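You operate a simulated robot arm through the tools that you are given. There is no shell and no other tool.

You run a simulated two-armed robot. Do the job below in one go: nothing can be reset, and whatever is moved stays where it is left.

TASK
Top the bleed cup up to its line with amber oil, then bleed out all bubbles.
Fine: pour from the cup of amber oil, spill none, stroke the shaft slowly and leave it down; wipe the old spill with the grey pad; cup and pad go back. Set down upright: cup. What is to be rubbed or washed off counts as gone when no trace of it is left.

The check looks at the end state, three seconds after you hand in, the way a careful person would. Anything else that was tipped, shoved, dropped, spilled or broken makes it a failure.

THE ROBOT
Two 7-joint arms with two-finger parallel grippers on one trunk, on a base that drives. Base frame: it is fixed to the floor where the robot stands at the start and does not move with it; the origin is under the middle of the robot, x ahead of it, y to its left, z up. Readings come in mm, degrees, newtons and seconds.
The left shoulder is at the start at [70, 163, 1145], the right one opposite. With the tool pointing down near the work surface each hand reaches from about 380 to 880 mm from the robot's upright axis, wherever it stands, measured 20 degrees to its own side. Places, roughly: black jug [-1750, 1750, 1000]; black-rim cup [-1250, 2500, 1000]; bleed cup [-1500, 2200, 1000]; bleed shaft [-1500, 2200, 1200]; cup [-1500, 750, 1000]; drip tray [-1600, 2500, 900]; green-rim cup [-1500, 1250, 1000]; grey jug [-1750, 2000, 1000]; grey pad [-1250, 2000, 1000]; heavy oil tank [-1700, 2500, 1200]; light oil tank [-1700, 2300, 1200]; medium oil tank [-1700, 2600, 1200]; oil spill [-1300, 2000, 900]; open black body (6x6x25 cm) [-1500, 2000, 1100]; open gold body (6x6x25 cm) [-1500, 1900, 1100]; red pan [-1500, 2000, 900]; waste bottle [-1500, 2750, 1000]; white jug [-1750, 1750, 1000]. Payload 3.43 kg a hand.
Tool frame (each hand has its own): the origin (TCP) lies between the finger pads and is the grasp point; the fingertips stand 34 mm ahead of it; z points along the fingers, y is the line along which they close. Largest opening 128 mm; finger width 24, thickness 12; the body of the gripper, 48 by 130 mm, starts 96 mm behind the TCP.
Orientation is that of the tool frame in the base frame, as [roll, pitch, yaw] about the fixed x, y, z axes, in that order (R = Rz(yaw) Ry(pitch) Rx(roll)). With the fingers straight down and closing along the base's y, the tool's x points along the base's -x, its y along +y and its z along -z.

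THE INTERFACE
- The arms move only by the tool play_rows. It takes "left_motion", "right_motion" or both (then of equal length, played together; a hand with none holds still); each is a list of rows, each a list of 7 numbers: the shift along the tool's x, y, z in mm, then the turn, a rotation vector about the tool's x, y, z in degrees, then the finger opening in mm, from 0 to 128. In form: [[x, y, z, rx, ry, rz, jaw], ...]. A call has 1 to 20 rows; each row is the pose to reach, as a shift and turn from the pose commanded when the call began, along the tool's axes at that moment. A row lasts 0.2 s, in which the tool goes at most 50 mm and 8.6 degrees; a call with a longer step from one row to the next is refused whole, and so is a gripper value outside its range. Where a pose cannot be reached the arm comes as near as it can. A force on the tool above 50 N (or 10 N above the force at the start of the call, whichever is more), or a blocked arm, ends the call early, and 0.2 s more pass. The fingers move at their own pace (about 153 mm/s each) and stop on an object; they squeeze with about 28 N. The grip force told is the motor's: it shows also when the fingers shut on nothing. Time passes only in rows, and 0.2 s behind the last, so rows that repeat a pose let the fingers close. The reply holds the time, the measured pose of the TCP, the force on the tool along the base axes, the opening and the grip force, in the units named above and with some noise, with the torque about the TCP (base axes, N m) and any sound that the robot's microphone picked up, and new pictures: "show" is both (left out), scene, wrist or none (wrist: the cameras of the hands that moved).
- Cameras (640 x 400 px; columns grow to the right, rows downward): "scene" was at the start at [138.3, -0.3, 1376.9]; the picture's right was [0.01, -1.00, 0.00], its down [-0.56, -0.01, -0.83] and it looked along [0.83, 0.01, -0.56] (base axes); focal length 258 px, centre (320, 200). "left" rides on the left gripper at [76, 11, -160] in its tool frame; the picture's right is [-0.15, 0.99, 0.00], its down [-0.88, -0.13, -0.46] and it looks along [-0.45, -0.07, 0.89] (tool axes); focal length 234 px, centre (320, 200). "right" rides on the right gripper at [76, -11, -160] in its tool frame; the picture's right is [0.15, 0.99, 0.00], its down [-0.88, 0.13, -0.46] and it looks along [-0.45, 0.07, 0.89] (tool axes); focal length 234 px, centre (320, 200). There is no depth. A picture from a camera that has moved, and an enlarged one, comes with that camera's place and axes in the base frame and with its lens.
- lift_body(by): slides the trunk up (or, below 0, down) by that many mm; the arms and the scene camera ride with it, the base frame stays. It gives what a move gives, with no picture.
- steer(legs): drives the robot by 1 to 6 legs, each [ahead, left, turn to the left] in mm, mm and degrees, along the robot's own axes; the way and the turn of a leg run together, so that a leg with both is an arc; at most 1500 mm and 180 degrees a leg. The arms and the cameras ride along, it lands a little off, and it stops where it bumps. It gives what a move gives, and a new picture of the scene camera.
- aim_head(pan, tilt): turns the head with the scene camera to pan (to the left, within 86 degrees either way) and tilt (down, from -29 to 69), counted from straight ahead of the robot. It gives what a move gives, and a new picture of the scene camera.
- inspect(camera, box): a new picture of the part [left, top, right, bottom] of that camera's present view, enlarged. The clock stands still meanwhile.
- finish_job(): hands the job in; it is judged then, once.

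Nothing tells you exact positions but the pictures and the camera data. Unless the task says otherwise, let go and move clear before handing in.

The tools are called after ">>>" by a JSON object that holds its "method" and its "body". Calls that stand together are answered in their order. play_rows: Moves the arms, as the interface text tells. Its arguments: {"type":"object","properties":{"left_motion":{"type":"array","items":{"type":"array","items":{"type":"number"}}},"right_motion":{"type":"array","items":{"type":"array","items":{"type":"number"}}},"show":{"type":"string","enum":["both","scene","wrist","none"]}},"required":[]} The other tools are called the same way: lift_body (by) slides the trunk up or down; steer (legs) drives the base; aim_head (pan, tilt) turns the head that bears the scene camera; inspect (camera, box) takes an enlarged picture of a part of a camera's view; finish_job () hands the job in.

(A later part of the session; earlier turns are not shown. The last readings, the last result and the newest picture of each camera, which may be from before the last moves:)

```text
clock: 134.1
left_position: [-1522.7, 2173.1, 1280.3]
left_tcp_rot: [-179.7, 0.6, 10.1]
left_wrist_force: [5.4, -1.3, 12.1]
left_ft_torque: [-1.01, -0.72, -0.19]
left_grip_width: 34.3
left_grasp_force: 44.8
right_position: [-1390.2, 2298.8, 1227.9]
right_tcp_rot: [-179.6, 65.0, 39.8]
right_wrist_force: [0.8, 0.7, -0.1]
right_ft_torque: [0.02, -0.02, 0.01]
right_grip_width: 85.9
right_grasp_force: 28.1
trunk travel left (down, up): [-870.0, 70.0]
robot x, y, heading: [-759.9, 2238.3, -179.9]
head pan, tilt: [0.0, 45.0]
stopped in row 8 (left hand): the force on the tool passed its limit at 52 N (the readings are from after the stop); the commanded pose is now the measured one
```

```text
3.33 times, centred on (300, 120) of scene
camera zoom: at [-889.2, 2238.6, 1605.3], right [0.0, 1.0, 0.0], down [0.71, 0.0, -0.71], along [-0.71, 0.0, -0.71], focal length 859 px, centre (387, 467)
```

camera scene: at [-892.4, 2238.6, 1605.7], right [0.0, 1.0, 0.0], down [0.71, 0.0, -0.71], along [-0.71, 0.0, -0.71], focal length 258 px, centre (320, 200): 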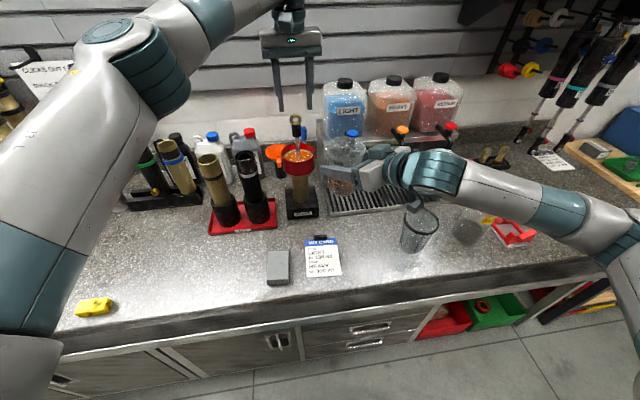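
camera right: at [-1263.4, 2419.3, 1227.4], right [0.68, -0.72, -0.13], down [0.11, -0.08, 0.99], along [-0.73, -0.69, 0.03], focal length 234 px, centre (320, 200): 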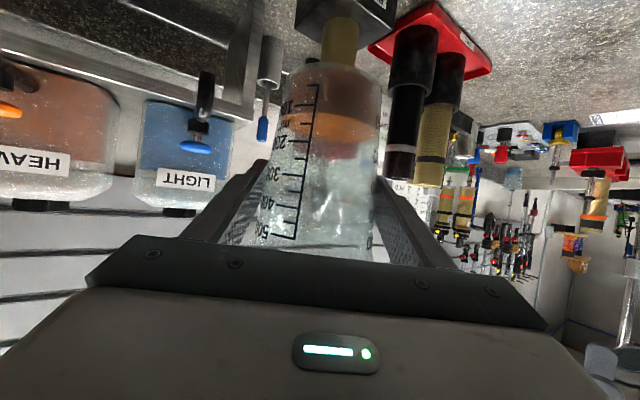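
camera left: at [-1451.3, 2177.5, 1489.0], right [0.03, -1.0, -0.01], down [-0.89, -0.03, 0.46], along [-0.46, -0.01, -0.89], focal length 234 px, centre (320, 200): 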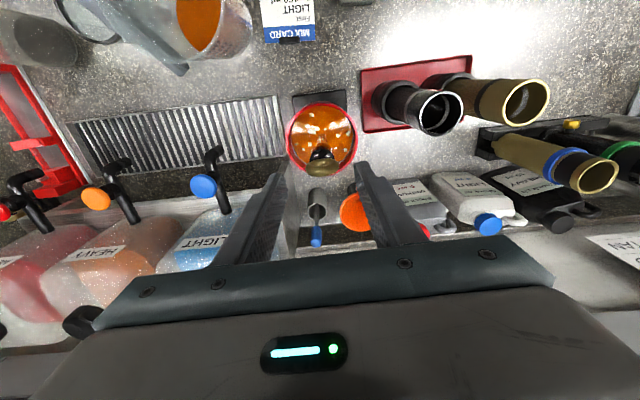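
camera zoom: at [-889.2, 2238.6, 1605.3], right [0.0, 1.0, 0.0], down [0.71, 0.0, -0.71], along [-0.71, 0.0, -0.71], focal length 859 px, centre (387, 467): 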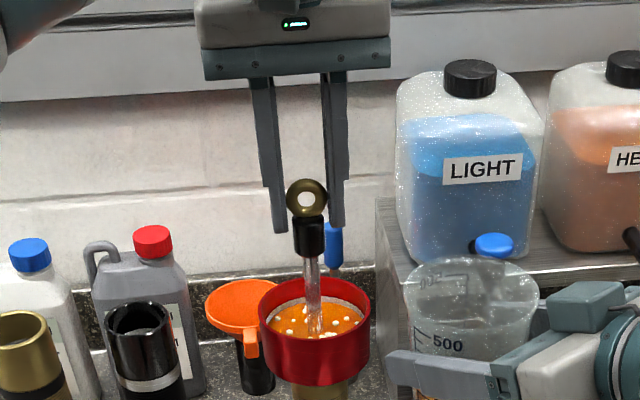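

The shaft does not go lower: it already stands at its bottom stop. So a stroke means drawing it up and pushing it back; I'll pull it up slowly.

>>> {"method": "play_rows", "body": {"left_motion": [[0, 0, -1.5, 0, 0, 0, 24], [0, 0, -3, 0, 0, 0, 24], [0, 0, -4.5, 0, 0, 0, 24], [0, 0, -6, 0, 0, 0, 24], [0, 0, -7.5, 0, 0, 0, 24], [0, 0, -9, 0, 0, 0, 24], [0, 0, -10.5, 0, 0, 0, 24], [0, 0, -12, 0, 0, 0, 24], [0, 0, -13.5, 0, 0, 0, 24], [0, 0, -15, 0, 0, 0, 24], [0, 0, -16.5, 0, 0, 0, 24], [0, 0, -18, 0, 0, 0, 24], [0, 0, -19.5, 0, 0, 0, 24], [0, 0, -21, 0, 0, 0, 24]], "show": "none"}}

>>> {"method": "inspect", "body": {"camera": "left", "box": [240, 100, 400, 220]}}

>>> {"method": "inspect", "body": {"camera": "scene", "box": [240, 60, 360, 180]}}

```text
clock: 137.1
left_position: [-1522.9, 2175.0, 1301.0]
left_tcp_rot: [-179.4, 0.5, 10.2]
left_wrist_force: [20.3, -2.4, -6.9]
left_ft_torque: [-1.25, -0.84, -0.33]
left_grip_width: 34.0
left_grasp_force: 45.2
right_position: [-1390.7, 2298.7, 1228.6]
right_tcp_rot: [-179.7, 64.9, 40.0]
right_wrist_force: [-0.2, -1.1, -1.3]
right_ft_torque: [0.02, -0.02, 0.02]
right_grip_width: 85.4
right_grasp_force: 28.1
trunk travel left (down, up): [-870.0, 70.0]
robot x, y, heading: [-760.4, 2240.0, -179.6]
head pan, tilt: [0.0, 45.0]
```

```text
3.33 times, centred on (320, 160) of left
camera zoom: at [-1445.4, 2176.0, 1459.3], right [0.03, -1.0, -0.01], down [-0.89, -0.03, 0.46], along [-0.46, -0.01, -0.89], focal length 781 px, centre (320, 333)
```

zoom: 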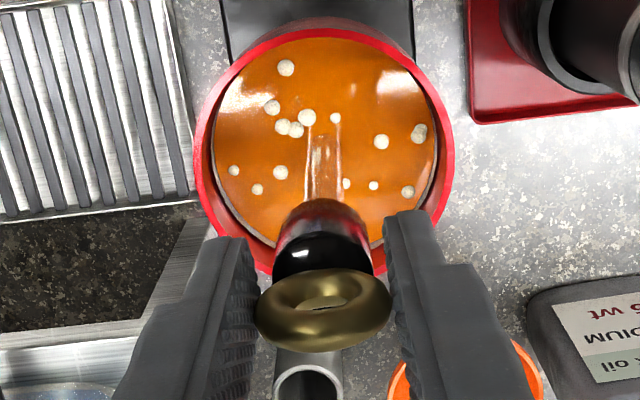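

```text
3.33 times, centred on (300, 120) of scene
camera zoom: at [-888.5, 2238.0, 1606.1], right [0.0, 1.0, 0.0], down [0.71, 0.0, -0.71], along [-0.71, 0.0, -0.71], focal length 859 px, centre (387, 467)
```

zoom: 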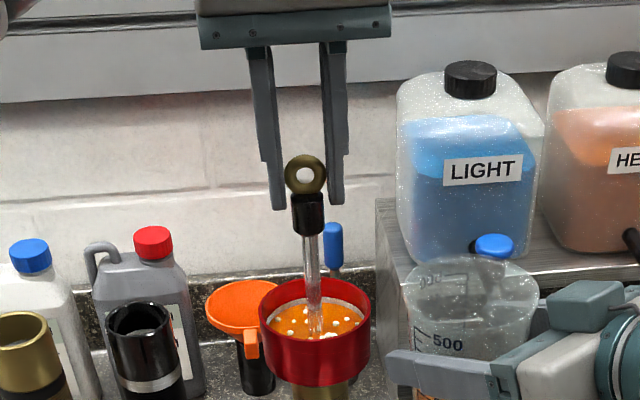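

The shaft rises with the hand. A side force of 20 N shows I'm slightly off its axis, so I'll ease the hand toward +x while continuing the slow pull.

>>> {"method": "play_rows", "body": {"left_motion": [[1, 0, -0.5, 0, 0, 0, 24], [2, 0, -1, 0, 0, 0, 24], [3, 0, -2, 0, 0, 0, 24], [3, 0, -3.5, 0, 0, 0, 24], [3, 0, -5, 0, 0, 0, 24], [3, 0, -6.5, 0, 0, 0, 24], [3, 0, -8, 0, 0, 0, 24], [3, 0, -9.5, 0, 0, 0, 24], [3, 0, -11, 0, 0, 0, 24], [3, 0, -12.5, 0, 0, 0, 24], [3, 0, -14, 0, 0, 0, 24], [3, 0, -15.5, 0, 0, 0, 24], [3, 0, -17, 0, 0, 0, 24], [3, 0, -18.5, 0, 0, 0, 24], [3, 0, -20, 0, 0, 0, 24]], "show": "none"}}

>>> {"method": "inspect", "body": {"camera": "left", "box": [240, 100, 400, 220]}}

>>> {"method": "inspect", "body": {"camera": "scene", "box": [240, 60, 360, 180]}}

```text
clock: 140.3
left_position: [-1522.7, 2174.0, 1316.7]
left_tcp_rot: [-179.4, 0.3, 10.0]
left_wrist_force: [3.1, -2.9, -7.1]
left_ft_torque: [-1.19, -0.57, -0.22]
left_grip_width: 34.1
left_grasp_force: 44.8
right_position: [-1393.5, 2298.7, 1228.6]
right_tcp_rot: [-179.8, 64.8, 39.7]
right_wrist_force: [0.4, 0.2, -1.3]
right_ft_torque: [-0.02, 0.02, 0.03]
right_grip_width: 85.6
right_grasp_force: 27.8
trunk travel left (down, up): [-870.0, 70.0]
robot x, y, heading: [-758.3, 2241.8, -179.8]
head pan, tilt: [0.0, 45.0]
```

```text
3.33 times, centred on (320, 160) of left
camera zoom: at [-1445.9, 2176.0, 1476.5], right [0.03, -1.0, -0.01], down [-0.89, -0.03, 0.46], along [-0.46, -0.01, -0.89], focal length 781 px, centre (320, 333)
```

zoom: 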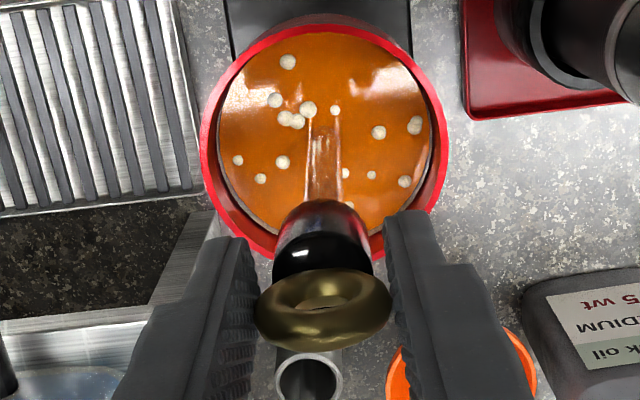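

```text
3.33 times, centred on (300, 120) of scene
camera zoom: at [-893.1, 2238.0, 1605.7], right [0.0, 1.0, 0.0], down [0.71, 0.0, -0.71], along [-0.71, 0.0, -0.71], focal length 859 px, centre (387, 467)
```

zoom: 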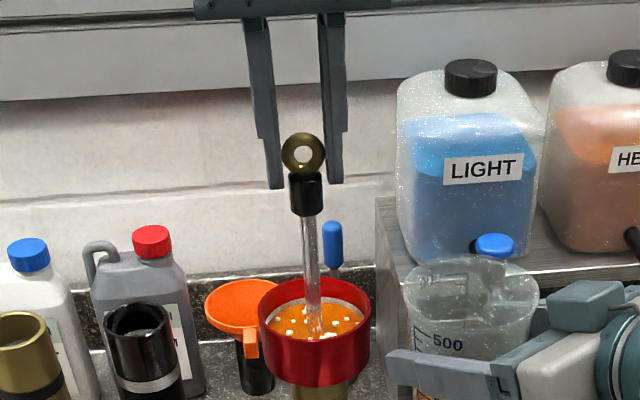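

>>> {"method": "play_rows", "body": {"left_motion": [[0, 0, -1.5, 0, 0, 0, 24], [0, 0, -3, 0, 0, 0, 24], [0, 0, -4.5, 0, 0, 0, 24], [0, 0, -6, 0, 0, 0, 24], [0, 0, -7.5, 0, 0, 0, 24], [0, 0, -9, 0, 0, 0, 24], [0, 0, -10.5, 0, 0, 0, 24], [0, 0, -12, 0, 0, 0, 24], [0, 0, -13.5, 0, 0, 0, 24], [0, 0, -15, 0, 0, 0, 24], [0, 0, -16.5, 0, 0, 0, 24], [0, 0, -18, 0, 0, 0, 24], [0, 0, -19.5, 0, 0, 0, 24], [0, 0, -21, 0, 0, 0, 24], [0, 0, -22.5, 0, 0, 0, 24], [0, 0, -24, 0, 0, 0, 24], [0, 0, -25.5, 0, 0, 0, 24], [0, 0, -27, 0, 0, 0, 24], [0, 0, -28.5, 0, 0, 0, 24], [0, 0, -30, 0, 0, 0, 24]], "show": "none"}}

>>> {"method": "inspect", "body": {"camera": "left", "box": [240, 100, 400, 220]}}

>>> {"method": "inspect", "body": {"camera": "scene", "box": [240, 60, 360, 180]}}

```text
clock: 144.5
left_position: [-1523.6, 2175.2, 1348.1]
left_tcp_rot: [-179.5, 0.3, 10.2]
left_wrist_force: [-1.8, -2.7, -7.0]
left_ft_torque: [-1.29, 0.08, -0.26]
left_grip_width: 34.1
left_grasp_force: 45.4
right_position: [-1394.1, 2297.8, 1227.0]
right_tcp_rot: [-179.9, 64.7, 39.7]
right_wrist_force: [0.5, -0.7, -1.5]
right_ft_torque: [0.03, 0.02, 0.03]
right_grip_width: 85.7
right_grasp_force: 27.8
trunk travel left (down, up): [-870.0, 70.0]
robot x, y, heading: [-760.2, 2241.4, -179.9]
head pan, tilt: [0.0, 45.0]
```

```text
3.33 times, centred on (320, 160) of left
camera zoom: at [-1445.9, 2176.0, 1507.0], right [0.03, -1.0, -0.01], down [-0.89, -0.03, 0.46], along [-0.46, -0.01, -0.89], focal length 781 px, centre (320, 333)
```

zoom: 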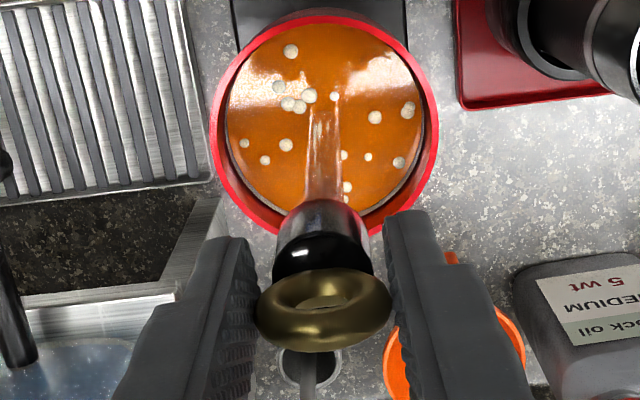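

```text
3.33 times, centred on (300, 120) of scene
camera zoom: at [-894.1, 2237.9, 1605.6], right [0.0, 1.0, 0.0], down [0.71, 0.0, -0.71], along [-0.71, 0.0, -0.71], focal length 859 px, centre (387, 467)
```

zoom: 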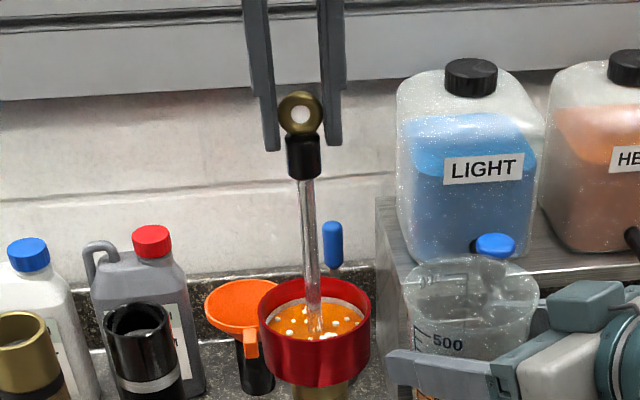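

The shaft has come up about 65 mm with a light, steady force; the bubbles are still there. I'll draw it further, watching for the upper stop.

>>> {"method": "play_rows", "body": {"left_motion": [[0, 0, -1.5, 0, 0, 0, 24], [0, 0, -3, 0, 0, 0, 24], [0, 0, -4.5, 0, 0, 0, 24], [0, 0, -6, 0, 0, 0, 24], [0, 0, -7.5, 0, 0, 0, 24], [0, 0, -9, 0, 0, 0, 24], [0, 0, -10.5, 0, 0, 0, 24], [0, 0, -12, 0, 0, 0, 24], [0, 0, -13.5, 0, 0, 0, 24], [0, 0, -15, 0, 0, 0, 24]], "show": "none"}}

>>> {"method": "inspect", "body": {"camera": "left", "box": [240, 100, 400, 220]}}

>>> {"method": "inspect", "body": {"camera": "scene", "box": [240, 60, 360, 180]}}

```text
clock: 146.7
left_position: [-1525.8, 2173.9, 1359.5]
left_tcp_rot: [-179.5, 0.0, 10.1]
left_wrist_force: [4.7, 0.4, -31.7]
left_ft_torque: [-1.14, -0.32, -0.39]
left_grip_width: 34.1
left_grasp_force: 44.8
right_position: [-1394.9, 2298.3, 1226.4]
right_tcp_rot: [179.9, 64.8, 39.5]
right_wrist_force: [0.7, -0.8, -1.9]
right_ft_torque: [-0.03, 0.02, 0.01]
right_grip_width: 85.4
right_grasp_force: 28.0
trunk travel left (down, up): [-870.0, 70.0]
robot x, y, heading: [-756.6, 2241.0, -179.7]
head pan, tilt: [0.0, 45.0]
```

```text
3.33 times, centred on (320, 160) of left
camera zoom: at [-1448.9, 2175.6, 1518.7], right [0.03, -1.0, -0.01], down [-0.89, -0.03, 0.46], along [-0.46, -0.01, -0.89], focal length 781 px, centre (320, 333)
```

zoom: 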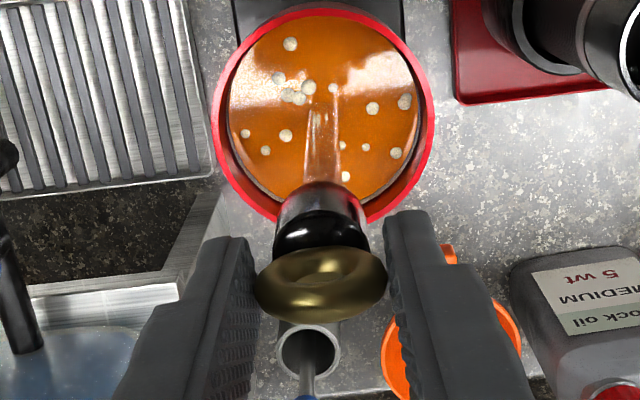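

```text
3.33 times, centred on (300, 120) of scene
camera zoom: at [-896.7, 2238.3, 1605.3], right [0.0, 1.0, 0.0], down [0.71, 0.0, -0.7], along [-0.7, 0.0, -0.71], focal length 859 px, centre (387, 467)
```

zoom: 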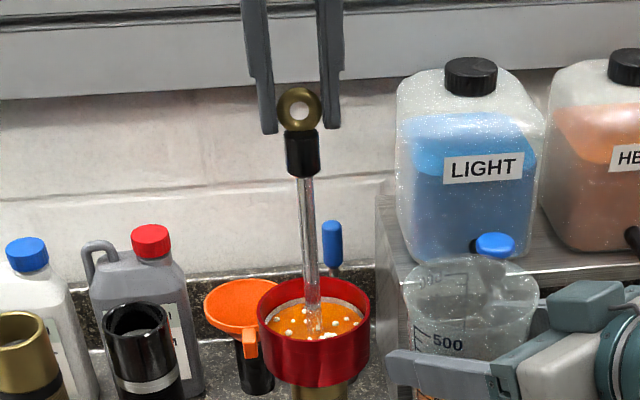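

Upper stop found (pull of 32 N): the stroke is about 70 mm. Now I push the shaft down slowly at 10 mm/s.

>>> {"method": "play_rows", "body": {"left_motion": [[0, 0, 2, 0, 0, 0, 24], [0, 0, 4, 0, 0, 0, 24], [0, 0, 6, 0, 0, 0, 24], [0, 0, 8, 0, 0, 0, 24], [0, 0, 10, 0, 0, 0, 24], [0, 0, 12, 0, 0, 0, 24], [0, 0, 14, 0, 0, 0, 24], [0, 0, 16, 0, 0, 0, 24], [0, 0, 18, 0, 0, 0, 24], [0, 0, 20, 0, 0, 0, 24], [0, 0, 22, 0, 0, 0, 24], [0, 0, 24, 0, 0, 0, 24], [0, 0, 26, 0, 0, 0, 24], [0, 0, 28, 0, 0, 0, 24], [0, 0, 30, 0, 0, 0, 24], [0, 0, 32, 0, 0, 0, 24], [0, 0, 34, 0, 0, 0, 24], [0, 0, 36, 0, 0, 0, 24], [0, 0, 38, 0, 0, 0, 24], [0, 0, 40, 0, 0, 0, 24]], "show": "none"}}

>>> {"method": "inspect", "body": {"camera": "left", "box": [240, 100, 400, 220]}}

```text
clock: 150.9
left_position: [-1523.9, 2173.4, 1322.1]
left_tcp_rot: [-179.6, 0.2, 10.2]
left_wrist_force: [-11.4, -4.7, 1.2]
left_ft_torque: [-1.1, -0.11, -0.37]
left_grip_width: 34.0
left_grasp_force: 45.1
right_position: [-1394.4, 2296.1, 1226.6]
right_tcp_rot: [180.0, 64.8, 39.6]
right_wrist_force: [0.4, 0.6, -1.0]
right_ft_torque: [0.02, -0.01, -0.02]
right_grip_width: 85.6
right_grasp_force: 28.0
trunk travel left (down, up): [-870.0, 70.0]
robot x, y, heading: [-758.1, 2242.2, -179.8]
head pan, tilt: [0.0, 45.0]
```

```text
3.33 times, centred on (320, 160) of left
camera zoom: at [-1448.3, 2175.6, 1479.7], right [0.03, -1.0, -0.01], down [-0.89, -0.03, 0.46], along [-0.46, -0.01, -0.89], focal length 781 px, centre (320, 333)
```

zoom: 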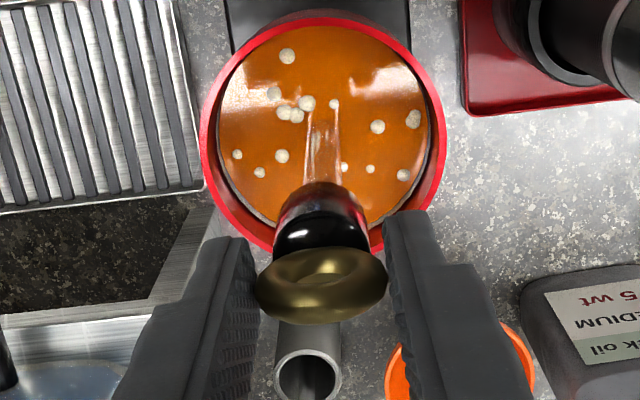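

>>> {"method": "play_rows", "body": {"left_motion": [[-0.5, 0, 2, 0, 0, 0, 24], [-1, 0, 4, 0, 0, 0, 24], [-1.5, 0, 6, 0, 0, 0, 24], [-1.5, 0, 8, 0, 0, 0, 24], [-1.5, 0, 10, 0, 0, 0, 24], [-1.5, 0, 12, 0, 0, 0, 24], [-1.5, 0, 14, 0, 0, 0, 24], [-1.5, 0, 16, 0, 0, 0, 24], [-1.5, 0, 18, 0, 0, 0, 24], [-1.5, 0, 20, 0, 0, 0, 24], [-1.5, 0, 22, 0, 0, 0, 24], [-1.5, 0, 24, 0, 0, 0, 24], [-1.5, 0, 26, 0, 0, 0, 24], [-1.5, 0, 28, 0, 0, 0, 24], [-1.5, 0, 30, 0, 0, 0, 24], [-1.5, 0, 31.5, 0, 0, 0, 24], [-1.5, 0, 33, 0, 0, 0, 24]], "show": "none"}}

>>> {"method": "inspect", "body": {"camera": "left", "box": [240, 100, 400, 220]}}

>>> {"method": "inspect", "body": {"camera": "scene", "box": [260, 100, 340, 180]}}

```text
clock: 154.5
left_position: [-1525.2, 2173.2, 1290.7]
left_tcp_rot: [-179.5, 0.4, 10.1]
left_wrist_force: [-5.6, -2.4, 5.0]
left_ft_torque: [-1.07, -0.73, -0.35]
left_grip_width: 34.2
left_grasp_force: 44.9
right_position: [-1392.8, 2297.8, 1227.2]
right_tcp_rot: [-179.9, 64.8, 39.7]
right_wrist_force: [-0.4, 0.2, -1.5]
right_ft_torque: [0.01, 0.01, 0.01]
right_grip_width: 85.4
right_grasp_force: 28.0
trunk travel left (down, up): [-870.0, 70.0]
robot x, y, heading: [-756.1, 2239.1, -179.7]
head pan, tilt: [0.0, 45.0]
```

```text
3.33 times, centred on (320, 160) of left
camera zoom: at [-1447.9, 2175.6, 1448.6], right [0.03, -1.0, -0.01], down [-0.89, -0.03, 0.46], along [-0.46, -0.01, -0.89], focal length 781 px, centre (320, 333)
```

zoom: 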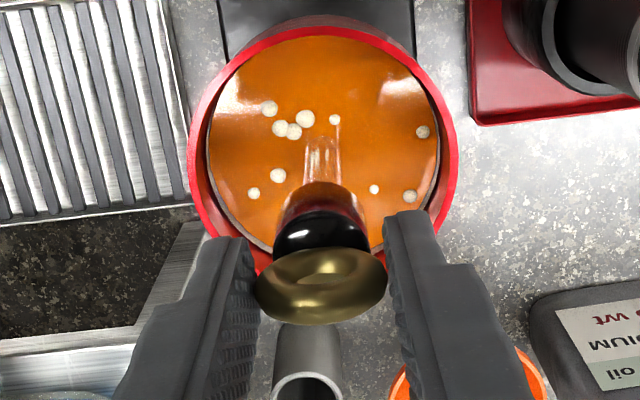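

```text
5.00 times, centred on (300, 140) of scene
camera zoom: at [-893.4, 2238.2, 1605.7], right [0.0, 1.0, 0.0], down [0.71, 0.0, -0.71], along [-0.71, 0.0, -0.71], focal length 1288 px, centre (420, 500)
```

zoom: 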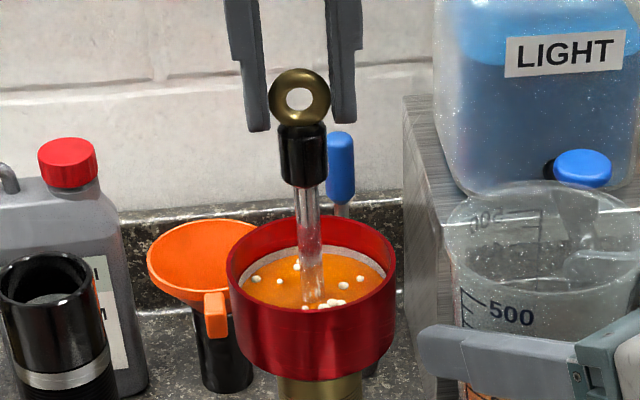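

One slow stroke took the bubble count from about 15 to 11, so it works. I'll do another full slow stroke up and down.

>>> {"method": "play_rows", "body": {"left_motion": [[0, 0, -2, 0, 0, 0, 24], [0, 0, -4, 0, 0, 0, 24], [0, 0, -6, 0, 0, 0, 24], [0, 0, -8, 0, 0, 0, 24], [0, 0, -10, 0, 0, 0, 24], [0, 0, -12, 0, 0, 0, 24], [0, 0, -14, 0, 0, 0, 24], [0, 0, -16, 0, 0, 0, 24], [0, 0, -18, 0, 0, 0, 24], [0, 0, -20, 0, 0, 0, 24], [0, 0, -22, 0, 0, 0, 24], [0, 0, -24, 0, 0, 0, 24], [0, 0, -26, 0, 0, 0, 24], [0, 0, -28, 0, 0, 0, 24], [0, 0, -30, 0, 0, 0, 24], [0, 0, -32, 0, 0, 0, 24], [0, 0, -34, 0, 0, 0, 24], [0, 0, -36, 0, 0, 0, 24], [0, 0, -38, 0, 0, 0, 24], [0, 0, -40, 0, 0, 0, 24]], "show": "none"}}

>>> {"method": "play_rows", "body": {"left_motion": [[0, 0, -2, 0, 0, 0, 24], [0, 0, -4, 0, 0, 0, 24], [0, 0, -6, 0, 0, 0, 24], [0, 0, -8, 0, 0, 0, 24], [0, 0, -10, 0, 0, 0, 24], [0, 0, -12, 0, 0, 0, 24], [0, 0, -14, 0, 0, 0, 24], [0, 0, -16, 0, 0, 0, 24], [0, 0, -18, 0, 0, 0, 24], [0, 0, -20, 0, 0, 0, 24], [0, 0, -22, 0, 0, 0, 24], [0, 0, -24, 0, 0, 0, 24], [0, 0, -26, 0, 0, 0, 24], [0, 0, -26, 0, 0, 0, 24], [0, 0, -24, 0, 0, 0, 24], [0, 0, -22, 0, 0, 0, 24], [0, 0, -20, 0, 0, 0, 24], [0, 0, -18, 0, 0, 0, 24], [0, 0, -16, 0, 0, 0, 24], [0, 0, -14, 0, 0, 0, 24]], "show": "none"}}

>>> {"method": "play_rows", "body": {"left_motion": [[0, 0, 2, 0, 0, 0, 24], [0, 0, 4, 0, 0, 0, 24], [0, 0, 6, 0, 0, 0, 24], [0, 0, 8, 0, 0, 0, 24], [0, 0, 10, 0, 0, 0, 24], [0, 0, 12, 0, 0, 0, 24], [0, 0, 14, 0, 0, 0, 24], [0, 0, 16, 0, 0, 0, 24], [0, 0, 18, 0, 0, 0, 24], [0, 0, 20, 0, 0, 0, 24], [0, 0, 22, 0, 0, 0, 24], [0, 0, 24, 0, 0, 0, 24], [0, 0, 26, 0, 0, 0, 24], [0, 0, 28, 0, 0, 0, 24], [0, 0, 30, 0, 0, 0, 24], [0, 0, 32, 0, 0, 0, 24], [0, 0, 34, 0, 0, 0, 24], [0, 0, 36, 0, 0, 0, 24], [0, 0, 38, 0, 0, 0, 24], [0, 0, 40, 0, 0, 0, 24]], "show": "none"}}

>>> {"method": "play_rows", "body": {"left_motion": [[0, 0, 2, 0, 0, 0, 24], [0, 0, 4, 0, 0, 0, 24], [0, 0, 6, 0, 0, 0, 24], [0, 0, 8, 0, 0, 0, 24], [0, 0, 10, 0, 0, 0, 24], [0, 0, 12, 0, 0, 0, 24], [0, 0, 14, 0, 0, 0, 24]], "show": "none"}}

>>> {"method": "inspect", "body": {"camera": "left", "box": [240, 100, 400, 220]}}

>>> {"method": "inspect", "body": {"camera": "scene", "box": [260, 100, 340, 180]}}

```text
clock: 158.7
left_position: [-1525.5, 2172.5, 1330.0]
left_tcp_rot: [-179.5, 0.3, 10.2]
left_wrist_force: [0.6, -2.6, -6.9]
left_ft_torque: [-1.26, 0.14, -0.54]
left_grip_width: 34.1
left_grasp_force: 44.7
right_position: [-1393.1, 2297.8, 1227.8]
right_tcp_rot: [-179.9, 64.8, 39.7]
right_wrist_force: [-0.4, 1.0, -0.1]
right_ft_torque: [0.01, 0.03, 0.01]
right_grip_width: 85.3
right_grasp_force: 28.5
trunk travel left (down, up): [-870.0, 70.0]
robot x, y, heading: [-762.9, 2241.2, -179.8]
head pan, tilt: [0.0, 45.0]
```

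```text
clock: 162.9
left_position: [-1524.7, 2172.7, 1343.8]
left_tcp_rot: [-179.4, 0.4, 10.3]
left_wrist_force: [-4.9, -3.6, 1.8]
left_ft_torque: [-1.34, 1.29, -0.51]
left_grip_width: 34.2
left_grasp_force: 45.1
right_position: [-1394.8, 2298.1, 1228.3]
right_tcp_rot: [-179.9, 64.8, 39.7]
right_wrist_force: [-0.3, -0.2, -1.9]
right_ft_torque: [0.0, 0.01, 0.01]
right_grip_width: 85.2
right_grasp_force: 28.2
trunk travel left (down, up): [-870.0, 70.0]
robot x, y, heading: [-762.1, 2239.5, -179.6]
head pan, tilt: [0.0, 45.0]
```

```text
clock: 167.1
left_position: [-1524.2, 2173.2, 1303.4]
left_tcp_rot: [-179.5, 0.4, 10.3]
left_wrist_force: [-5.9, -3.7, 1.6]
left_ft_torque: [-1.28, 0.2, -0.28]
left_grip_width: 33.9
left_grasp_force: 44.4
right_position: [-1393.8, 2297.4, 1227.2]
right_tcp_rot: [-179.9, 64.9, 39.7]
right_wrist_force: [0.6, -0.6, -0.9]
right_ft_torque: [-0.03, 0.0, 0.0]
right_grip_width: 85.5
right_grasp_force: 28.0
trunk travel left (down, up): [-870.0, 70.0]
robot x, y, heading: [-765.1, 2241.2, -180.0]
head pan, tilt: [0.0, 45.0]
```

```text
clock: 168.7
left_position: [-1524.5, 2174.3, 1289.6]
left_tcp_rot: [-179.7, 0.3, 10.1]
left_wrist_force: [-5.3, -3.1, 1.3]
left_ft_torque: [-1.04, 0.22, -0.3]
left_grip_width: 33.9
left_grasp_force: 45.0
right_position: [-1392.9, 2297.3, 1227.1]
right_tcp_rot: [-179.9, 64.8, 39.6]
right_wrist_force: [0.5, 0.4, -1.6]
right_ft_torque: [-0.04, -0.03, -0.03]
right_grip_width: 85.5
right_grasp_force: 27.8
trunk travel left (down, up): [-870.0, 70.0]
robot x, y, heading: [-762.6, 2240.4, -180.0]
head pan, tilt: [0.0, 45.0]
```

```text
3.33 times, centred on (320, 160) of left
camera zoom: at [-1447.8, 2175.6, 1448.8], right [0.03, -1.0, -0.01], down [-0.89, -0.03, 0.46], along [-0.46, -0.01, -0.89], focal length 781 px, centre (320, 333)
```

zoom: 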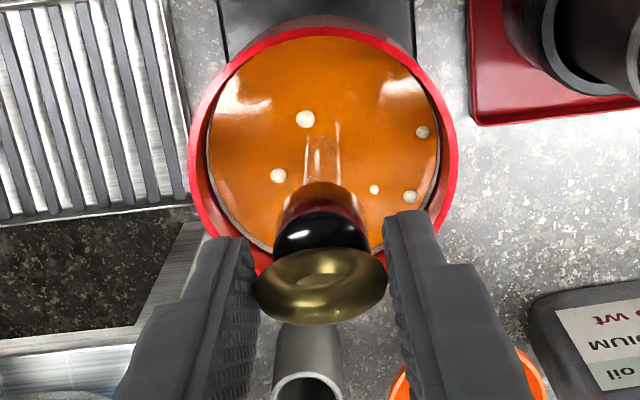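

```text
5.00 times, centred on (300, 140) of scene
camera zoom: at [-893.5, 2237.8, 1605.6], right [0.0, 1.0, 0.0], down [0.71, 0.0, -0.71], along [-0.71, 0.0, -0.71], focal length 1288 px, centre (420, 500)
```

zoom: 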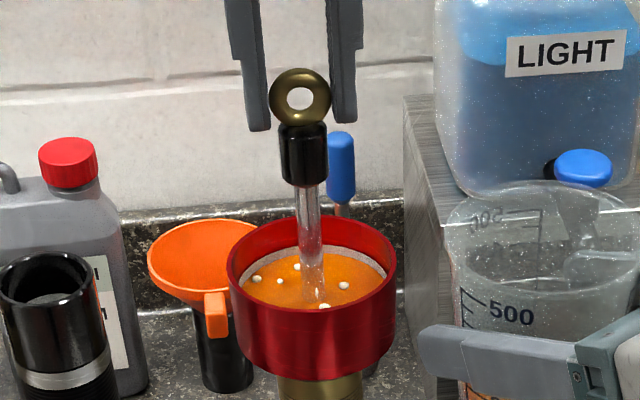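

Only about 5–6 bubbles are left. Another slow full stroke.

>>> {"method": "play_rows", "body": {"left_motion": [[0, 0, -2, 0, 0, 0, 24], [0, 0, -4, 0, 0, 0, 24], [0, 0, -6, 0, 0, 0, 24], [0, 0, -8, 0, 0, 0, 24], [0, 0, -10, 0, 0, 0, 24], [0, 0, -12, 0, 0, 0, 24], [0, 0, -14, 0, 0, 0, 24], [0, 0, -16, 0, 0, 0, 24], [0, 0, -18, 0, 0, 0, 24], [0, 0, -20, 0, 0, 0, 24], [0, 0, -22, 0, 0, 0, 24], [0, 0, -24, 0, 0, 0, 24], [0, 0, -26, 0, 0, 0, 24], [0, 0, -28, 0, 0, 0, 24], [0, 0, -30, 0, 0, 0, 24], [0, 0, -32, 0, 0, 0, 24], [0, 0, -34, 0, 0, 0, 24], [0, 0, -36, 0, 0, 0, 24], [0, 0, -38, 0, 0, 0, 24], [0, 0, -40, 0, 0, 0, 24]], "show": "none"}}

>>> {"method": "play_rows", "body": {"left_motion": [[0, 0, -2, 0, 0, 0, 24], [0, 0, -4, 0, 0, 0, 24], [0, 0, -6, 0, 0, 0, 24], [0, 0, -8, 0, 0, 0, 24], [0, 0, -10, 0, 0, 0, 24], [0, 0, -12, 0, 0, 0, 24], [0, 0, -14, 0, 0, 0, 24], [0, 0, -16, 0, 0, 0, 24], [0, 0, -18, 0, 0, 0, 24], [0, 0, -20, 0, 0, 0, 24], [0, 0, -22, 0, 0, 0, 24], [0, 0, -24, 0, 0, 0, 24], [0, 0, -26, 0, 0, 0, 24], [0, 0, -26, 0, 0, 0, 24], [0, 0, -24, 0, 0, 0, 24], [0, 0, -22, 0, 0, 0, 24], [0, 0, -20, 0, 0, 0, 24], [0, 0, -18, 0, 0, 0, 24], [0, 0, -16, 0, 0, 0, 24], [0, 0, -14, 0, 0, 0, 24]], "show": "none"}}

>>> {"method": "play_rows", "body": {"left_motion": [[0, 0, 2, 0, 0, 0, 24], [0, 0, 4, 0, 0, 0, 24], [0, 0, 6, 0, 0, 0, 24], [0, 0, 8, 0, 0, 0, 24], [0, 0, 10, 0, 0, 0, 24], [0, 0, 12, 0, 0, 0, 24], [0, 0, 14, 0, 0, 0, 24], [0, 0, 16, 0, 0, 0, 24], [0, 0, 18, 0, 0, 0, 24], [0, 0, 20, 0, 0, 0, 24], [0, 0, 22, 0, 0, 0, 24], [0, 0, 24, 0, 0, 0, 24], [0, 0, 26, 0, 0, 0, 24], [0, 0, 28, 0, 0, 0, 24], [0, 0, 30, 0, 0, 0, 24], [0, 0, 32, 0, 0, 0, 24], [0, 0, 34, 0, 0, 0, 24], [0, 0, 36, 0, 0, 0, 24], [0, 0, 38, 0, 0, 0, 24], [0, 0, 40, 0, 0, 0, 24]], "show": "none"}}

>>> {"method": "play_rows", "body": {"left_motion": [[0, 0, 2, 0, 0, 0, 24], [0, 0, 4, 0, 0, 0, 24], [0, 0, 6, 0, 0, 0, 24], [0, 0, 8, 0, 0, 0, 24], [0, 0, 10, 0, 0, 0, 24], [0, 0, 12, 0, 0, 0, 24], [0, 0, 14, 0, 0, 0, 24]], "show": "none"}}

>>> {"method": "inspect", "body": {"camera": "left", "box": [240, 100, 400, 220]}}

>>> {"method": "inspect", "body": {"camera": "scene", "box": [260, 100, 340, 180]}}

```text
clock: 172.9
left_position: [-1524.8, 2174.6, 1330.6]
left_tcp_rot: [-179.6, 0.3, 10.2]
left_wrist_force: [-0.3, -0.8, -6.1]
left_ft_torque: [-1.19, 0.16, -0.65]
left_grip_width: 34.0
left_grasp_force: 45.0
right_position: [-1395.1, 2299.5, 1226.8]
right_tcp_rot: [-179.9, 64.7, 39.6]
right_wrist_force: [0.3, -0.9, -1.0]
right_ft_torque: [-0.02, 0.0, 0.0]
right_grip_width: 85.4
right_grasp_force: 27.9
trunk travel left (down, up): [-870.0, 70.0]
robot x, y, heading: [-761.7, 2238.9, -179.7]
head pan, tilt: [0.0, 45.0]
```

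```text
clock: 177.1
left_position: [-1523.9, 2174.1, 1343.4]
left_tcp_rot: [-179.5, 0.2, 10.0]
left_wrist_force: [-10.9, 0.7, 1.9]
left_ft_torque: [-1.09, 1.29, -0.62]
left_grip_width: 34.2
left_grasp_force: 44.8
right_position: [-1394.7, 2299.0, 1226.1]
right_tcp_rot: [180.0, 64.8, 39.6]
right_wrist_force: [0.0, -0.1, -1.6]
right_ft_torque: [0.02, -0.03, -0.01]
right_grip_width: 85.6
right_grasp_force: 28.2
trunk travel left (down, up): [-870.0, 70.0]
robot x, y, heading: [-757.4, 2243.5, -179.6]
head pan, tilt: [0.0, 45.0]
```

```text
clock: 181.3
left_position: [-1525.1, 2173.2, 1303.9]
left_tcp_rot: [-179.5, 0.3, 10.2]
left_wrist_force: [-7.0, -5.2, 1.8]
left_ft_torque: [-1.33, 0.36, -0.36]
left_grip_width: 33.9
left_grasp_force: 45.5
right_position: [-1393.9, 2298.1, 1227.5]
right_tcp_rot: [-179.9, 64.8, 39.7]
right_wrist_force: [-0.7, 0.1, -1.5]
right_ft_torque: [-0.01, 0.02, -0.01]
right_grip_width: 85.5
right_grasp_force: 27.6
trunk travel left (down, up): [-870.0, 70.0]
robot x, y, heading: [-761.3, 2242.0, -179.8]
head pan, tilt: [0.0, 45.0]
```

```text
clock: 182.9
left_position: [-1524.0, 2174.0, 1288.9]
left_tcp_rot: [-179.5, 0.3, 10.3]
left_wrist_force: [-10.6, -5.0, 6.0]
left_ft_torque: [-1.29, -0.8, -0.47]
left_grip_width: 34.0
left_grasp_force: 45.0
right_position: [-1393.4, 2297.5, 1226.0]
right_tcp_rot: [-180.0, 64.8, 39.6]
right_wrist_force: [0.2, 0.7, -1.3]
right_ft_torque: [-0.01, 0.01, -0.03]
right_grip_width: 85.8
right_grasp_force: 28.8
trunk travel left (down, up): [-870.0, 70.0]
robot x, y, heading: [-763.0, 2243.0, -179.7]
head pan, tilt: [0.0, 45.0]
```

```text
3.33 times, centred on (320, 160) of left
camera zoom: at [-1447.5, 2175.6, 1448.8], right [0.03, -1.0, -0.01], down [-0.89, -0.03, 0.46], along [-0.46, -0.01, -0.89], focal length 781 px, centre (320, 333)
```

zoom: 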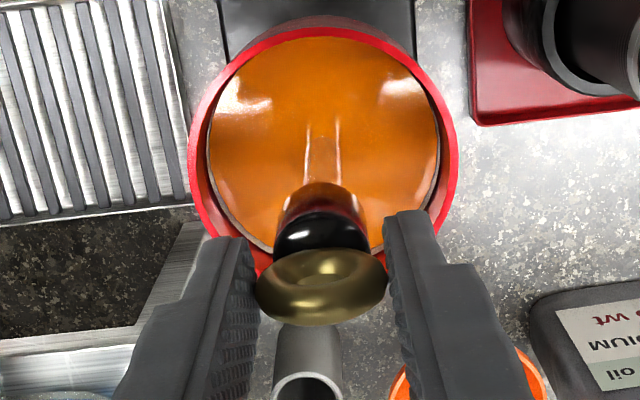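

```text
5.00 times, centred on (300, 140) of scene
camera zoom: at [-894.3, 2237.3, 1605.7], right [0.0, 1.0, 0.0], down [0.71, 0.0, -0.71], along [-0.71, 0.0, -0.71], focal length 1288 px, centre (420, 500)
```

zoom: 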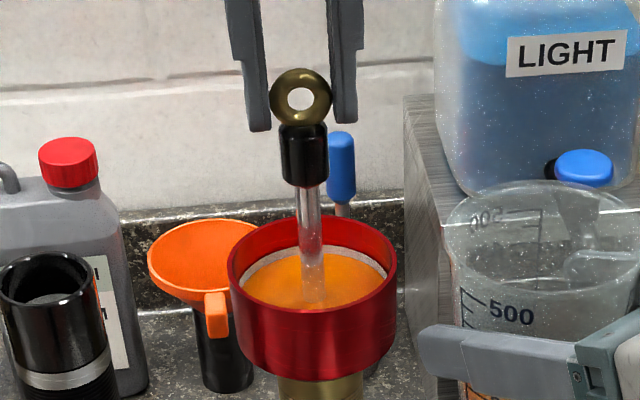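

The bubbles are gone and the shaft is down. Let me look closely from both cameras at the surface and the level before releasing.

>>> {"method": "inspect", "body": {"camera": "scene", "box": [280, 140, 320, 172]}}

>>> {"method": "inspect", "body": {"camera": "left", "box": [285, 105, 355, 165]}}

```text
12.50 times, centred on (300, 156) of scene
camera zoom: at [-894.3, 2237.3, 1605.7], right [0.0, 1.0, 0.0], down [0.71, 0.0, -0.71], along [-0.71, 0.0, -0.71], focal length 3220 px, centre (570, 750)
```

zoom: 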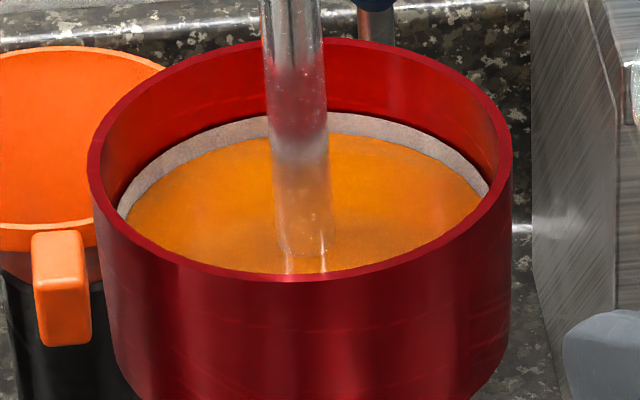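

```text
6.67 times, centred on (320, 135) of left
camera zoom: at [-1447.5, 2175.6, 1448.8], right [0.03, -1.0, -0.01], down [-0.89, -0.03, 0.46], along [-0.46, -0.01, -0.89], focal length 1561 px, centre (320, 633)
```

zoom: 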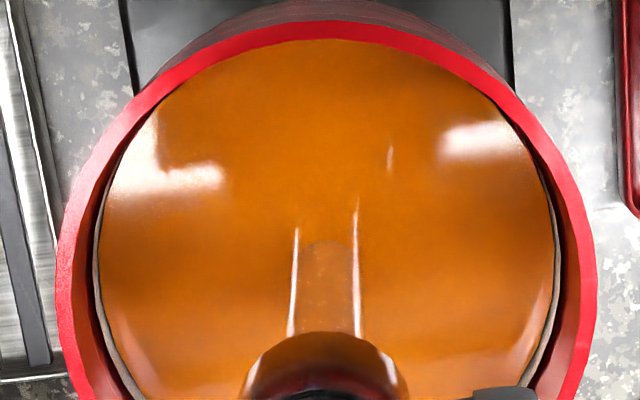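

The surface is bubble-free and the oil stands at the middle of the white band. I'll press the shaft lightly to its stop, then open the left hand and lift away.

>>> {"method": "play_rows", "body": {"left_motion": [[-0.5, 0, 1, 0, 0, 0, 24], [-1, 0, 2, 0, 0, 0, 24], [-1, 0, 3, 0, 0, 0, 24], [-1, 0, 3, 0, 0, 0, 24]], "show": "none"}}

>>> {"method": "play_rows", "body": {"left_motion": [[0, 0, -0.5, 0, 0, 0, 36], [0, 0, -0.5, 0, 0, 0, 44], [0, 0, -0.5, 0, 0, 0, 52], [0, 0, -0.5, 0, 0, 0, 60], [0, 0, -0.5, 0, 0, 0, 60]], "show": "none"}}

>>> {"method": "inspect", "body": {"camera": "left", "box": [240, 100, 400, 220]}}

>>> {"method": "inspect", "body": {"camera": "scene", "box": [260, 100, 340, 180]}}

```text
clock: 183.9
left_position: [-1524.8, 2174.5, 1289.6]
left_tcp_rot: [-179.5, 0.6, 10.1]
left_wrist_force: [-13.0, -3.2, 28.6]
left_ft_torque: [-1.44, 0.05, -0.42]
left_grip_width: 34.3
left_grasp_force: 44.3
right_position: [-1391.7, 2297.9, 1227.9]
right_tcp_rot: [-179.7, 65.0, 39.8]
right_wrist_force: [-0.2, -0.4, 0.1]
right_ft_torque: [0.0, -0.01, 0.02]
right_grip_width: 85.4
right_grasp_force: 28.0
trunk travel left (down, up): [-870.0, 70.0]
robot x, y, heading: [-756.6, 2242.3, -180.1]
head pan, tilt: [0.0, 45.0]
```

```text
clock: 185.1
left_position: [-1524.4, 2173.7, 1287.6]
left_tcp_rot: [-179.5, 0.4, 10.1]
left_wrist_force: [0.3, -0.1, 0.1]
left_ft_torque: [0.0, -0.04, -0.01]
left_grip_width: 60.2
left_grasp_force: 0.0
right_position: [-1392.4, 2298.8, 1227.3]
right_tcp_rot: [-179.8, 64.8, 39.7]
right_wrist_force: [-0.5, 0.0, -1.1]
right_ft_torque: [0.02, 0.01, -0.03]
right_grip_width: 85.7
right_grasp_force: 27.1
trunk travel left (down, up): [-870.0, 70.0]
robot x, y, heading: [-761.0, 2240.7, -179.9]
head pan, tilt: [0.0, 45.0]
```

```text
3.33 times, centred on (320, 160) of left
camera zoom: at [-1447.9, 2176.2, 1446.2], right [0.03, -1.0, -0.01], down [-0.89, -0.03, 0.46], along [-0.46, -0.01, -0.89], focal length 781 px, centre (320, 333)
```

zoom: 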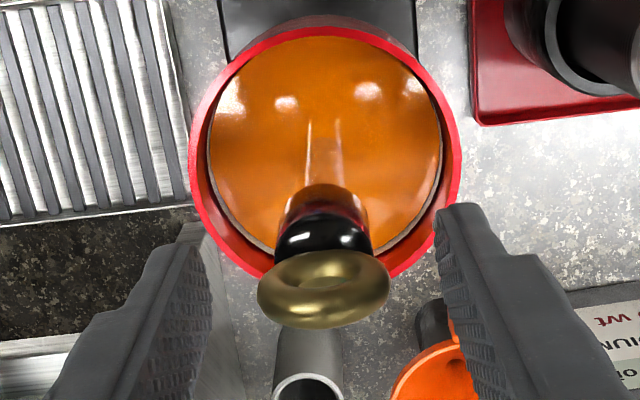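

```text
5.00 times, centred on (300, 140) of scene
camera zoom: at [-892.2, 2238.4, 1605.8], right [0.0, 1.0, 0.0], down [0.71, 0.0, -0.71], along [-0.71, 0.0, -0.71], focal length 1288 px, centre (420, 500)
```

zoom: 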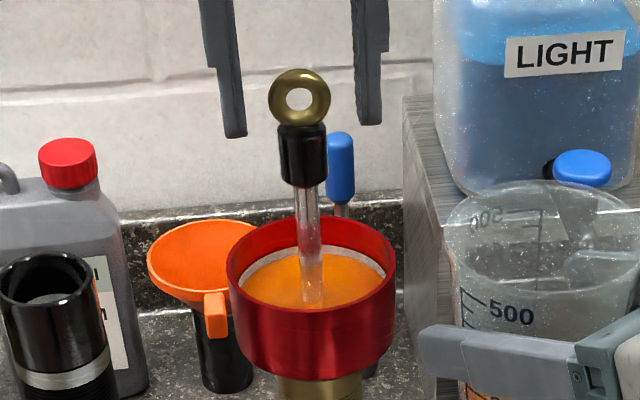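

Released, the shaft stays down. I'll lift the left hand straight up and park it, then look into the cup again.

>>> {"method": "play_rows", "body": {"left_motion": [[0, 0, -15, 0, 0, 0, 60], [0, 0, -35, 0, 0, 0, 60], [0, 0, -60, 0, 0, 0, 60], [0, 0, -90, 0, 0, 0, 60], [0, 0, -120, 0, 0, 0, 60], [0, 0, -135, 0, 0, 0, 60], [29, 25, -135, 0, 0, 0, 60], [58, 50, -135, 0, 0, 0, 60], [87, 75, -135, 0, 0, 0, 60], [116, 99, -135, 0, 0, 0, 60], [145, 124, -135, 0, 0, 0, 60], [174, 149, -135, 0, 0, 0, 60], [203, 174, -135, 0, 0, 0, 60], [232, 199, -135, 0, 0, 0, 60], [260, 223, -135, 0, 0, 0, 60]]}}

>>> {"method": "inspect", "body": {"camera": "scene", "box": [276, 130, 326, 172]}}

>>> {"method": "inspect", "body": {"camera": "scene", "box": [200, 140, 400, 300]}}

```text
clock: 188.3
left_position: [-1226.1, 1998.0, 1420.5]
left_tcp_rot: [-179.5, 0.5, 10.2]
left_wrist_force: [0.3, -0.4, -0.4]
left_ft_torque: [0.03, 0.01, 0.02]
left_grip_width: 60.2
left_grasp_force: 0.1
right_position: [-1390.8, 2297.4, 1228.6]
right_tcp_rot: [-179.6, 64.9, 39.9]
right_wrist_force: [-0.4, -0.4, -1.3]
right_ft_torque: [0.01, 0.01, -0.03]
right_grip_width: 85.7
right_grasp_force: 27.8
trunk travel left (down, up): [-870.0, 70.0]
robot x, y, heading: [-760.5, 2240.3, -179.9]
head pan, tilt: [0.0, 45.0]
camera scene: at [-890.5, 2237.1, 1605.9], right [0.0, 1.0, 0.0], down [0.71, 0.0, -0.71], along [-0.71, 0.0, -0.71], focal length 258 px, centre (320, 200)
camera left: at [-1148.8, 1999.9, 1579.1], right [0.03, -1.0, -0.01], down [-0.89, -0.03, 0.46], along [-0.46, -0.01, -0.89], focal length 234 px, centre (320, 200)
```

scene: 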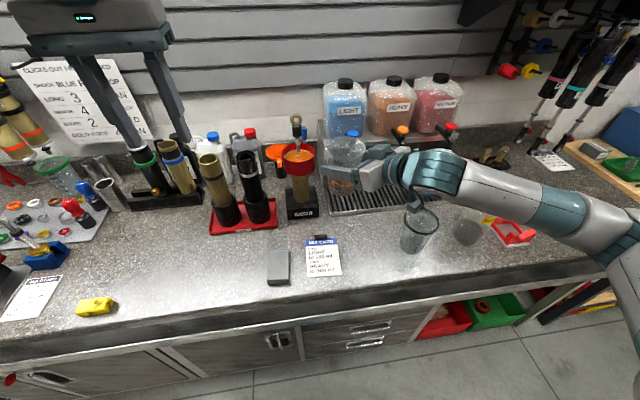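
left: 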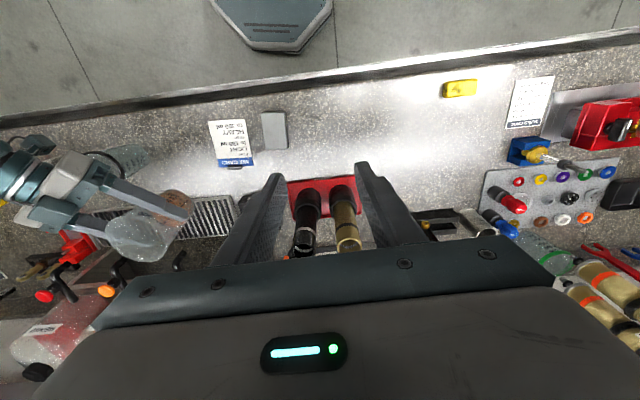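

```text
9.52 times, centred on (301, 151) of scene
camera zoom: at [-890.5, 2237.1, 1605.9], right [0.0, 1.0, 0.0], down [0.71, 0.0, -0.71], along [-0.71, 0.0, -0.71], focal length 2453 px, centre (501, 667)
```

zoom: 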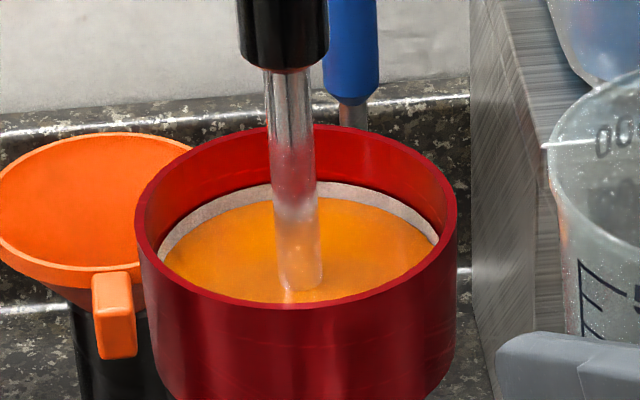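

```text
2.50 times, centred on (300, 220) of scene
camera zoom: at [-890.5, 2237.1, 1605.9], right [0.0, 1.0, 0.0], down [0.71, 0.0, -0.71], along [-0.71, 0.0, -0.71], focal length 644 px, centre (370, 150)
```

zoom: 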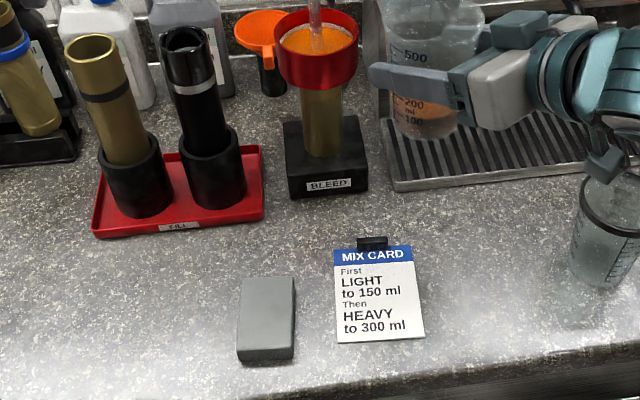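

Everything is clean: no drips, no bubbles, oil at the line. Now I'll bring the amber cup back: first drive backward, reversing the way I came.

>>> {"method": "steer", "body": {"legs": [[-165, 0, 0]]}}

>>> {"method": "steer", "body": {"legs": [[-165, 0, 0]]}}

>>> {"method": "play_rows", "body": {"right_motion": [[0, 0, 0, 0, 0, 0, 76], [0, 0, 0, 0, 0, 0, 76], [0, 0, 0, 0, 0, 0, 76]], "show": "scene"}}

```text
clock: 189.7
left_position: [-1064.2, 2000.2, 1417.7]
left_tcp_rot: [-179.6, 0.2, 10.3]
left_wrist_force: [-0.4, -0.1, 0.7]
left_ft_torque: [0.01, -0.04, -0.02]
left_grip_width: 59.9
left_grasp_force: 0.0
right_position: [-1228.6, 2298.2, 1225.0]
right_tcp_rot: [179.8, 64.6, 39.7]
right_wrist_force: [-0.6, 0.2, -1.7]
right_ft_torque: [-0.01, 0.0, 0.04]
right_grip_width: 85.3
right_grasp_force: 27.8
trunk travel left (down, up): [-870.0, 70.0]
robot x, y, heading: [-594.7, 2244.0, -179.7]
head pan, tilt: [0.0, 45.0]
camera scene: at [-729.3, 2238.7, 1605.3], right [0.0, 1.0, 0.0], down [0.71, 0.0, -0.7], along [-0.7, 0.0, -0.71], focal length 258 px, centre (320, 200)
```

scene: 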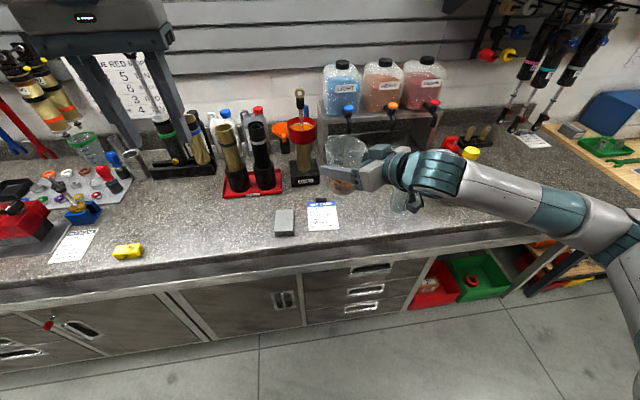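

```text
clock: 191.1
left_position: [-902.7, 1998.7, 1417.9]
left_tcp_rot: [-179.6, 0.1, 10.5]
left_wrist_force: [-0.1, -0.1, -0.2]
left_ft_torque: [-0.03, -0.06, -0.02]
left_grip_width: 59.9
left_grasp_force: 0.0
right_position: [-1067.9, 2296.4, 1225.9]
right_tcp_rot: [-180.0, 64.7, 39.8]
right_wrist_force: [0.0, 0.0, -2.0]
right_ft_torque: [-0.02, -0.02, 0.03]
right_grip_width: 85.3
right_grasp_force: 27.8
trunk travel left (down, up): [-870.0, 70.0]
robot x, y, heading: [-432.0, 2238.6, -179.7]
head pan, tilt: [0.0, 45.0]
camera scene: at [-567.9, 2239.3, 1605.4], right [-0.01, 1.0, 0.0], down [0.71, 0.01, -0.71], along [-0.71, -0.01, -0.71], focal length 258 px, centre (320, 200)
```

scene: 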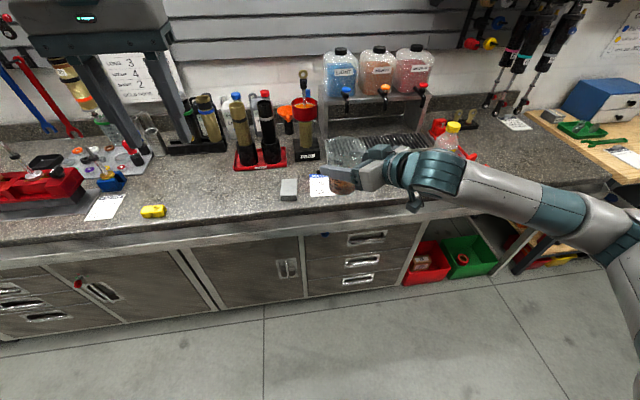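

```text
clock: 191.9
left_position: [-900.0, 1998.5, 1420.8]
left_tcp_rot: [-179.5, 0.4, 10.4]
left_wrist_force: [0.3, 1.0, 0.1]
left_ft_torque: [0.03, 0.03, -0.01]
left_grip_width: 60.3
left_grasp_force: 0.1
right_position: [-1063.6, 2297.2, 1227.6]
right_tcp_rot: [-179.7, 64.8, 40.1]
right_wrist_force: [0.7, -0.7, -1.2]
right_ft_torque: [0.05, 0.0, -0.03]
right_grip_width: 85.4
right_grasp_force: 28.3
trunk travel left (down, up): [-870.0, 70.0]
robot x, y, heading: [-433.0, 2243.4, -179.8]
head pan, tilt: [0.0, 45.0]
camera scene: at [-563.2, 2239.3, 1605.9], right [-0.01, 1.0, 0.0], down [0.71, 0.01, -0.71], along [-0.71, -0.01, -0.71], focal length 258 px, centre (320, 200)
```

scene: 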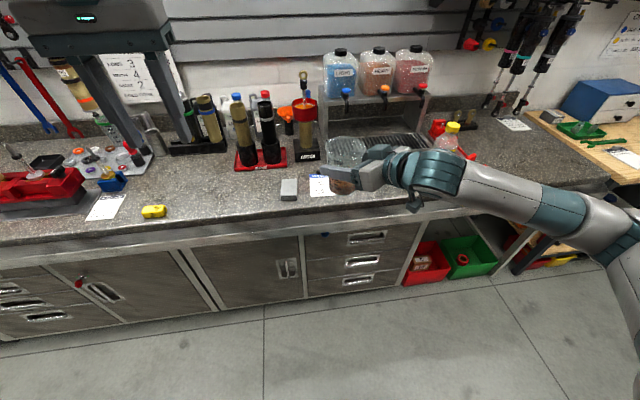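

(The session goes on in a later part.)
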